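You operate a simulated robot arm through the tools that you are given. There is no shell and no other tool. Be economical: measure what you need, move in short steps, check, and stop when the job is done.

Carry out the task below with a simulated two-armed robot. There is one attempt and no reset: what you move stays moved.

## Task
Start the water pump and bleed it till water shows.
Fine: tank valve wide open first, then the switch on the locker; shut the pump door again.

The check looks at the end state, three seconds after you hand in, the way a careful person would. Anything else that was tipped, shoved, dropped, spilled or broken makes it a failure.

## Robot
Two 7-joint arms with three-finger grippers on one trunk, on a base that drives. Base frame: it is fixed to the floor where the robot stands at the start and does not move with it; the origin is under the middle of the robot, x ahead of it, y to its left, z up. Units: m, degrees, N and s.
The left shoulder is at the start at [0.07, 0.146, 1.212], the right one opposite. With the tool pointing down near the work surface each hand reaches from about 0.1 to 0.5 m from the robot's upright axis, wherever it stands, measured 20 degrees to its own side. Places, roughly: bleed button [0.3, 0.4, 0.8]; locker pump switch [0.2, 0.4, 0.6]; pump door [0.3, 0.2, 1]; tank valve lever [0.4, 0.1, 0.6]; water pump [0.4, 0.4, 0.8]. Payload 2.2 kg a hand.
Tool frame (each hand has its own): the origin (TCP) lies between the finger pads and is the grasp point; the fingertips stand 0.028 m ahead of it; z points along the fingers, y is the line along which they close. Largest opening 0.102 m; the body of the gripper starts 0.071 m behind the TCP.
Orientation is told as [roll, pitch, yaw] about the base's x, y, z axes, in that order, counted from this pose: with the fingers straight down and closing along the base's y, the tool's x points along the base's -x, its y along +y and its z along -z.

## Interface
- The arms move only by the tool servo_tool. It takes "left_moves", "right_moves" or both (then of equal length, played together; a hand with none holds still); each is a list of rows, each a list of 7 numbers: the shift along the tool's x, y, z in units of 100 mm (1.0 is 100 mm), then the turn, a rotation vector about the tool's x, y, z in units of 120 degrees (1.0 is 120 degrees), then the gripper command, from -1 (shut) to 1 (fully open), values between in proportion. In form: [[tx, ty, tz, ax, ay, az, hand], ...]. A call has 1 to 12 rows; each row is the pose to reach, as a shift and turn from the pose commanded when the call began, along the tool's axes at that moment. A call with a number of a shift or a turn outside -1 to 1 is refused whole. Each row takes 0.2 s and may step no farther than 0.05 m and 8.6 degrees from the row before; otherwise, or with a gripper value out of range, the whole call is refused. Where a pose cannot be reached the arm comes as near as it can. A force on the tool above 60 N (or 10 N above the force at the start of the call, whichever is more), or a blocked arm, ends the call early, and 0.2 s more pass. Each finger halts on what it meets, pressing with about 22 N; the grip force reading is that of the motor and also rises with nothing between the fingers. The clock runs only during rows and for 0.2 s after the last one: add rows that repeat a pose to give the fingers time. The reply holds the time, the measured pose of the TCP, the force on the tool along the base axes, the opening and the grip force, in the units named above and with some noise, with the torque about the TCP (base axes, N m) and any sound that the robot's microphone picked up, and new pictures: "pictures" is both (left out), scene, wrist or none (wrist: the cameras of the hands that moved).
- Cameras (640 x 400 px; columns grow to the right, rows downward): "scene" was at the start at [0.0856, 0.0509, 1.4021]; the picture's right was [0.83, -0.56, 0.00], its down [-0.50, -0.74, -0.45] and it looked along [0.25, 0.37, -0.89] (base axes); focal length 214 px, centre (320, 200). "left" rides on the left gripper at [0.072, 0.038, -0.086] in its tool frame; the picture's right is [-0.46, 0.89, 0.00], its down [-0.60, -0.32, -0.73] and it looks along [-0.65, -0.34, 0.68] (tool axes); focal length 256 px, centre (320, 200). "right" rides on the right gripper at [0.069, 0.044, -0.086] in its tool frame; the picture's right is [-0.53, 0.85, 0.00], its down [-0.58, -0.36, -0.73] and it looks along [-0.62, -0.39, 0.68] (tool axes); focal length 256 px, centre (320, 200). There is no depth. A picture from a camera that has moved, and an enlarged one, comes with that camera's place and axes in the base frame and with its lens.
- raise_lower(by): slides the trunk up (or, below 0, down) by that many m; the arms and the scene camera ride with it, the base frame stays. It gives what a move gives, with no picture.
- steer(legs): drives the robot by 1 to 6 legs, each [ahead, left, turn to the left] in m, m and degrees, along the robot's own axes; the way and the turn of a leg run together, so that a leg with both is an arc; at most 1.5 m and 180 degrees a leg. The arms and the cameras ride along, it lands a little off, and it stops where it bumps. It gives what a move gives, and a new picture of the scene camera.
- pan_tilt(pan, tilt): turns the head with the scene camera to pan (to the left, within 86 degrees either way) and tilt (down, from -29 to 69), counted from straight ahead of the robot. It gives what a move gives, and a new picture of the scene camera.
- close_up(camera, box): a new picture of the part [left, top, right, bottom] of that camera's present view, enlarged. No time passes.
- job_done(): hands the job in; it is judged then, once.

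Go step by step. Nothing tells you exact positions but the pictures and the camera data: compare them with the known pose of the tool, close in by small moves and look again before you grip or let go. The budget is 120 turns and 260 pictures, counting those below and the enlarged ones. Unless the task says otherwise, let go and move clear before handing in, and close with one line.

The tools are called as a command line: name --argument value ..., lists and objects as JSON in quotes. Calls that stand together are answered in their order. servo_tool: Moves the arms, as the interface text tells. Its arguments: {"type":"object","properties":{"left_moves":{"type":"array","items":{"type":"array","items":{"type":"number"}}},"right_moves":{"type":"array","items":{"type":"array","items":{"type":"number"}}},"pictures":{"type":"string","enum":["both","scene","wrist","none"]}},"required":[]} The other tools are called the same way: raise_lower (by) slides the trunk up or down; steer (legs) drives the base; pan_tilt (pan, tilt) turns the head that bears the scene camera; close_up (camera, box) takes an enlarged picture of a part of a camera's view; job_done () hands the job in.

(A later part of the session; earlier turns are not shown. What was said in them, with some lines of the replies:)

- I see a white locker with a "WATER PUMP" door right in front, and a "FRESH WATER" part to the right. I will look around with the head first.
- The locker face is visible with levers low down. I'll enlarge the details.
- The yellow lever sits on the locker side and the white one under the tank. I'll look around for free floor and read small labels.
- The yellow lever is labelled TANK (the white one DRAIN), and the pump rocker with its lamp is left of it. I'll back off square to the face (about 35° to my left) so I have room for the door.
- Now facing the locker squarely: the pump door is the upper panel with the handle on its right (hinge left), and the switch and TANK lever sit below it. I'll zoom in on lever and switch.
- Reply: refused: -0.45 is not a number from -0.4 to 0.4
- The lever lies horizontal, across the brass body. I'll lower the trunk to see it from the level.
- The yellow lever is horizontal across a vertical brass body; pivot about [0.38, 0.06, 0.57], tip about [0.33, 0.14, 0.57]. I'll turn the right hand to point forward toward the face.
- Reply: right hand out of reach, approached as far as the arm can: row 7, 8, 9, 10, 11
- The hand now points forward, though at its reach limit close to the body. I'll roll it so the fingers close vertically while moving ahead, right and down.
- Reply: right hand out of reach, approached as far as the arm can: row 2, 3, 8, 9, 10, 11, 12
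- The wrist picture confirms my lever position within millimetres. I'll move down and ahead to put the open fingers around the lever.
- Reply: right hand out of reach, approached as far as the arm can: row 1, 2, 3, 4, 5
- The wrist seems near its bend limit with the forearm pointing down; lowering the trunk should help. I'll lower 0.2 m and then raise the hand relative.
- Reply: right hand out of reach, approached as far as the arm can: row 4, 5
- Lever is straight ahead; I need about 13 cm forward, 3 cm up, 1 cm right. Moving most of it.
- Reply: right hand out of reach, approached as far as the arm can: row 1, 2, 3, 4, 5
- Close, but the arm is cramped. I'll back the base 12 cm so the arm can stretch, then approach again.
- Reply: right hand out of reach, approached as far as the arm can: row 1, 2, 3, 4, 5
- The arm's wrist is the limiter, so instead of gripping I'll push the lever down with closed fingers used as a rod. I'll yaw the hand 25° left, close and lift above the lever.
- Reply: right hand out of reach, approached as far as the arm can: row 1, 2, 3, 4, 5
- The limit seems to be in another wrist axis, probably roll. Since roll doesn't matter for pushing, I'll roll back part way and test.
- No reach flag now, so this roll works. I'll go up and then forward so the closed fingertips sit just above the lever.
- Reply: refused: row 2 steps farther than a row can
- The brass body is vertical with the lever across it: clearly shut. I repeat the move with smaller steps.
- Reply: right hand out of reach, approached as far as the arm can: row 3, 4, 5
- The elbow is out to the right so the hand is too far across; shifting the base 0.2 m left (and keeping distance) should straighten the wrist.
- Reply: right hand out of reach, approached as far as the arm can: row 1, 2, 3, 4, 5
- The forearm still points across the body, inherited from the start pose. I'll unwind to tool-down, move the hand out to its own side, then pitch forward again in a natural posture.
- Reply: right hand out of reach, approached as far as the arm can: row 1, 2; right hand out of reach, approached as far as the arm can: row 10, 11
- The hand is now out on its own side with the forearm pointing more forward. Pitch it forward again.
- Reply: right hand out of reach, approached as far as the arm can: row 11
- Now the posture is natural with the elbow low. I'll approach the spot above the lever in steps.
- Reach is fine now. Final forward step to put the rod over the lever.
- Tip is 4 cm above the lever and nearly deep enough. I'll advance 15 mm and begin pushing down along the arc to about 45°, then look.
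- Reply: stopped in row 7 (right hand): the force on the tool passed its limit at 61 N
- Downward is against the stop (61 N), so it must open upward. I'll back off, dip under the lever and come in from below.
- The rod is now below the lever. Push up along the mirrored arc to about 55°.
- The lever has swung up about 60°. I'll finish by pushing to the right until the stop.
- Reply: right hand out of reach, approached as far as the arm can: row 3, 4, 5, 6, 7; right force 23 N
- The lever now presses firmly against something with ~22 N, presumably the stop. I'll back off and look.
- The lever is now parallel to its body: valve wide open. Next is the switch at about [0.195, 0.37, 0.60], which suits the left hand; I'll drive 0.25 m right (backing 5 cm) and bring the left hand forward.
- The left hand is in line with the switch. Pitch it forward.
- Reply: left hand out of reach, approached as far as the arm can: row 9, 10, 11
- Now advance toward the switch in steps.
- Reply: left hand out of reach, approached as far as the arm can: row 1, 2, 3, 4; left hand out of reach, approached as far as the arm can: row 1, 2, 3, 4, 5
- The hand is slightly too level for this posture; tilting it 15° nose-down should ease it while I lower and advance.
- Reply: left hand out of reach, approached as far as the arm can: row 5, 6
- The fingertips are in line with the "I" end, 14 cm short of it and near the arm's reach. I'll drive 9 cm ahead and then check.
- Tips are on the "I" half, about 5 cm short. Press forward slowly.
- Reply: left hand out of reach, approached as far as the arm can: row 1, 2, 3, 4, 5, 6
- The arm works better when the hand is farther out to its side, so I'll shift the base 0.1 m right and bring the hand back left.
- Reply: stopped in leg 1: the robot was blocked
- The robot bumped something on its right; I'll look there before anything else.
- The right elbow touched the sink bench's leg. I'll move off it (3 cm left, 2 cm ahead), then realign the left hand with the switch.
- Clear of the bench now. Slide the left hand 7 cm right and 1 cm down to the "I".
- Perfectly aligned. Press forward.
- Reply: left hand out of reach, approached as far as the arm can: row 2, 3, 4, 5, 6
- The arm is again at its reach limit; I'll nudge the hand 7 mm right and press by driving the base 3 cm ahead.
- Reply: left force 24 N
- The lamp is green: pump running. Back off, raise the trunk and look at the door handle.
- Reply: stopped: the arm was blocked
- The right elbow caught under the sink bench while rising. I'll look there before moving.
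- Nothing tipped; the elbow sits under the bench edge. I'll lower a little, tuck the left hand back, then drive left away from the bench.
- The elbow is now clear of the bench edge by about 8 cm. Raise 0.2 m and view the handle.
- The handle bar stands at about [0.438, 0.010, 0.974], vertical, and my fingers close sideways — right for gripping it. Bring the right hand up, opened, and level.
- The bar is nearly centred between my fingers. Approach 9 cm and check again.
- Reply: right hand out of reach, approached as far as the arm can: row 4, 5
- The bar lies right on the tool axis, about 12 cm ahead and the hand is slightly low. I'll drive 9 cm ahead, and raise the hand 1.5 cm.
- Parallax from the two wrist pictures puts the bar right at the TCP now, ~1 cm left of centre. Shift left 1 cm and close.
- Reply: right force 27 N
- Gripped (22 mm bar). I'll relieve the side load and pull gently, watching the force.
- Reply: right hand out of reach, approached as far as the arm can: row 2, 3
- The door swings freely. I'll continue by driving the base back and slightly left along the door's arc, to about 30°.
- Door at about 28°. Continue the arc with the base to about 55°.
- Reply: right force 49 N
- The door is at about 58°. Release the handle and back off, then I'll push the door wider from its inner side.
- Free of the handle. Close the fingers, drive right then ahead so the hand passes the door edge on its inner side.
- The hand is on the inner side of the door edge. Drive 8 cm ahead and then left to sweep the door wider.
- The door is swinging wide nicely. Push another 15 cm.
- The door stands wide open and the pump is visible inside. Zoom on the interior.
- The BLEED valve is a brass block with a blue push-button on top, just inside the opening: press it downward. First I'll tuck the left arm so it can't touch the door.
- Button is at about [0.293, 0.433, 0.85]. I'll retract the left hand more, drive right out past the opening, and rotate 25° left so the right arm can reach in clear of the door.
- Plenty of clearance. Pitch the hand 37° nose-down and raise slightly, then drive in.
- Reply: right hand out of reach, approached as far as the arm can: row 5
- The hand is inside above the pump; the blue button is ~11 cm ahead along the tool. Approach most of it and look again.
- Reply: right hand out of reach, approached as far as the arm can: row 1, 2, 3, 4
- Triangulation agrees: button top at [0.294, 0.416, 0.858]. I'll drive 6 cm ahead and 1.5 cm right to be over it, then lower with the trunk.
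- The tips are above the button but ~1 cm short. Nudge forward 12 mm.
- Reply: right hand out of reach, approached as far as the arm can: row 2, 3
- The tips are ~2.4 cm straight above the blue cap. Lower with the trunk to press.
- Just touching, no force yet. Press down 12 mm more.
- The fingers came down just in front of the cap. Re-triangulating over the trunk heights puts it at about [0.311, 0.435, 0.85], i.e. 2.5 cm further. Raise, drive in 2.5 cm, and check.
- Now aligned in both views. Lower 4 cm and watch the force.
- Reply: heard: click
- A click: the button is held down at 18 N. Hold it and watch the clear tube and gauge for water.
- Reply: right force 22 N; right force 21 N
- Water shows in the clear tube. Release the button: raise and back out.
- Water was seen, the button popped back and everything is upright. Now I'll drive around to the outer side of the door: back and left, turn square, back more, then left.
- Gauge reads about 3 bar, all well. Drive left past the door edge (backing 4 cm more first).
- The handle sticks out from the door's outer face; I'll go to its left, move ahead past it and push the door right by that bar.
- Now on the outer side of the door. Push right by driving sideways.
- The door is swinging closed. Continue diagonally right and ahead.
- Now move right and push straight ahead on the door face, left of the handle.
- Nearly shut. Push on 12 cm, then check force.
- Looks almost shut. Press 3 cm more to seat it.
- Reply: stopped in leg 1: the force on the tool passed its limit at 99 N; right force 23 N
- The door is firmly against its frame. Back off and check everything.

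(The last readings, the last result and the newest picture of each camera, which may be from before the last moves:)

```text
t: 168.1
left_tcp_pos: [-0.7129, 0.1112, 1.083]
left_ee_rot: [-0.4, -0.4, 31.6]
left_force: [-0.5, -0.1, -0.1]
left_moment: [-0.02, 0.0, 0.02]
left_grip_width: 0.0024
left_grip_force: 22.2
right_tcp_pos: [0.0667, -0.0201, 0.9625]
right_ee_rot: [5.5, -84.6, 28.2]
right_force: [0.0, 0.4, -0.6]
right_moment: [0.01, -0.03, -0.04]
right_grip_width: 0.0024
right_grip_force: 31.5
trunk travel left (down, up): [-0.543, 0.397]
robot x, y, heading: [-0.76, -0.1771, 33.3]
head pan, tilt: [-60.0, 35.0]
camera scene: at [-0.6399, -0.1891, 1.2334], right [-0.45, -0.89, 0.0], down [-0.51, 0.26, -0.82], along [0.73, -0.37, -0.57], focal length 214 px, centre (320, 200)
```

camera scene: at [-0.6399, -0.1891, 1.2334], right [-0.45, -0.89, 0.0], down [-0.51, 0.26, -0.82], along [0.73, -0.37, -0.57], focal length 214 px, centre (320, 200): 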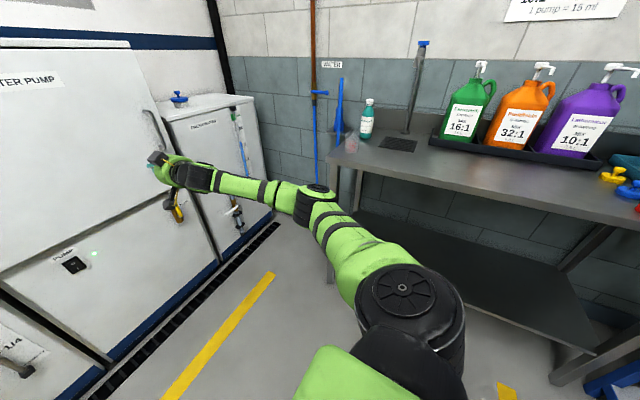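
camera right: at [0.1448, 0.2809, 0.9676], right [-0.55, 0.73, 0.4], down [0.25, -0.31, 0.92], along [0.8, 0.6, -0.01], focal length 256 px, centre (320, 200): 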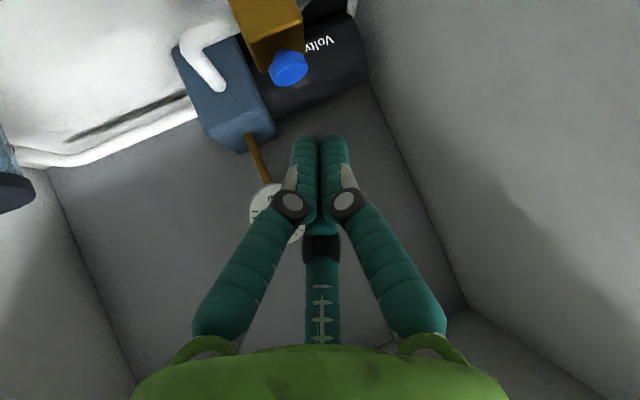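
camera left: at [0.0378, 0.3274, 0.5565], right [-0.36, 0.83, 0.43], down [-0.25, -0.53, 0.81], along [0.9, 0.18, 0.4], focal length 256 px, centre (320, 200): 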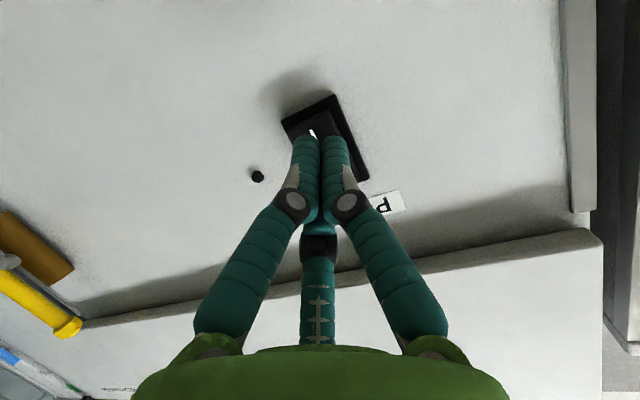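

close_up --camera "scene" --box '[100, 40, 260, 240]'

steer --legs '[[-0.15, 0.2, 0]]'

pan_tilt --pan -15 --tilt 25

close_up --camera "scene" --box '[300, 80, 480, 260]'

```text
2.00 times, centred on (180, 140) of scene
camera zoom: at [-0.6399, -0.1891, 1.2334], right [-0.45, -0.89, 0.0], down [-0.51, 0.26, -0.82], along [0.73, -0.37, -0.57], focal length 429 px, centre (600, 320)
```

zoom: 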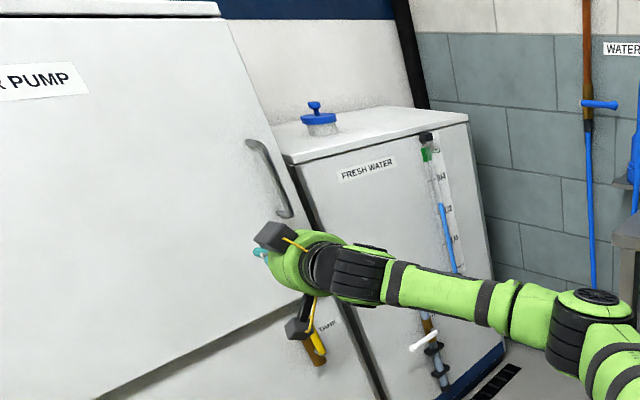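

```text
t: 169.9
left_tcp_pos: [-0.943, 0.1938, 1.082]
left_ee_rot: [-0.4, -0.3, 31.6]
left_force: [0.0, -1.3, -0.7]
left_moment: [0.02, 0.0, -0.02]
left_grip_width: 0.0022
left_grip_force: 22.0
right_tcp_pos: [-0.1641, 0.0604, 0.9621]
right_ee_rot: [5.8, -84.6, 28.2]
right_force: [-0.2, 0.0, 0.8]
right_moment: [0.01, 0.01, -0.04]
right_grip_width: 0.0019
right_grip_force: 31.7
trunk travel left (down, up): [-0.543, 0.397]
robot x, y, heading: [-0.9924, -0.0956, 33.2]
head pan, tilt: [-60.0, 35.0]
camera scene: at [-0.8707, -0.1072, 1.2334], right [-0.45, -0.89, 0.0], down [-0.51, 0.26, -0.82], along [0.73, -0.37, -0.57], focal length 214 px, centre (320, 200)
```

scene: 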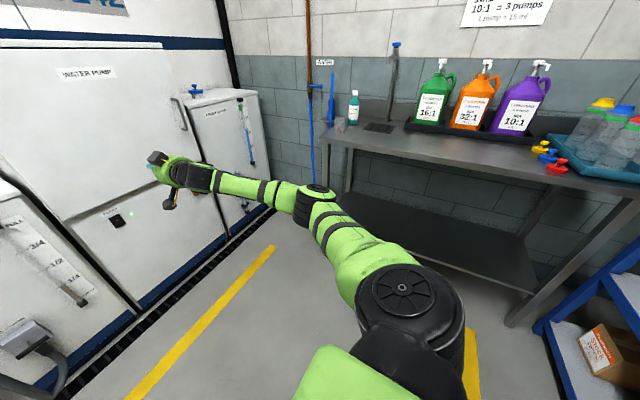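

```text
t: 171.0
left_tcp_pos: [-0.9442, 0.1933, 1.0824]
left_ee_rot: [-0.4, -0.4, 31.5]
left_force: [-1.0, -0.2, 0.4]
left_moment: [0.02, 0.01, -0.03]
left_grip_width: 0.0022
left_grip_force: 22.0
right_tcp_pos: [-0.1636, 0.0613, 0.9633]
right_ee_rot: [5.6, -84.6, 28.2]
right_force: [1.0, 0.1, -0.3]
right_moment: [-0.02, 0.01, -0.02]
right_grip_width: 0.0019
right_grip_force: 31.2
trunk travel left (down, up): [-0.543, 0.397]
robot x, y, heading: [-0.9915, -0.0947, 33.6]
head pan, tilt: [-15.0, 25.0]
camera scene: at [-0.862, -0.0387, 1.2492], right [0.31, -0.95, 0.0], down [-0.4, -0.13, -0.91], along [0.86, 0.28, -0.42], focal length 214 px, centre (320, 200)
```

scene: 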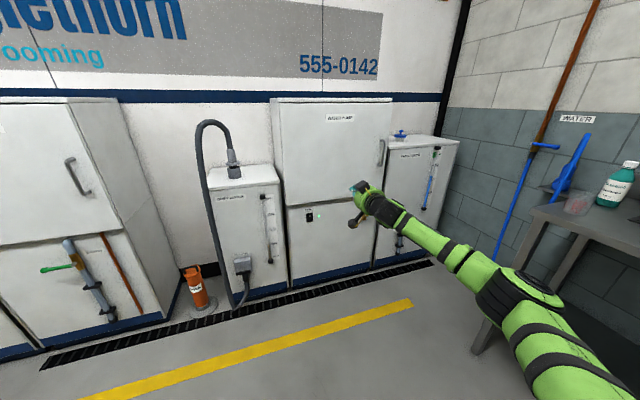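

```text
2.22 times, centred on (390, 170) of scene
camera zoom: at [-0.862, -0.0387, 1.2492], right [0.31, -0.95, 0.0], down [-0.4, -0.13, -0.91], along [0.86, 0.28, -0.42], focal length 477 px, centre (164, 267)
```

zoom: 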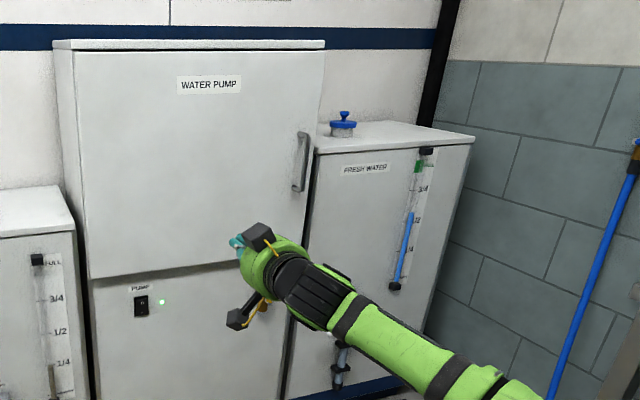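

The door is flush and shut, the pump lamp is green, the tank lever is along its body, the bleed showed water, and nothing else has moved. Handing in.

job_done

```text
The job is handed in.
```

The tank valve is wide open, the pump is running with its green lamp lit, and the gauge inside read about 3 bar. I held the bleed button until water showed, and the pump door is shut again; both arms are clear. The right elbow bumped the sink bench along the way and caught under its edge once, but nothing on the bench tipped.
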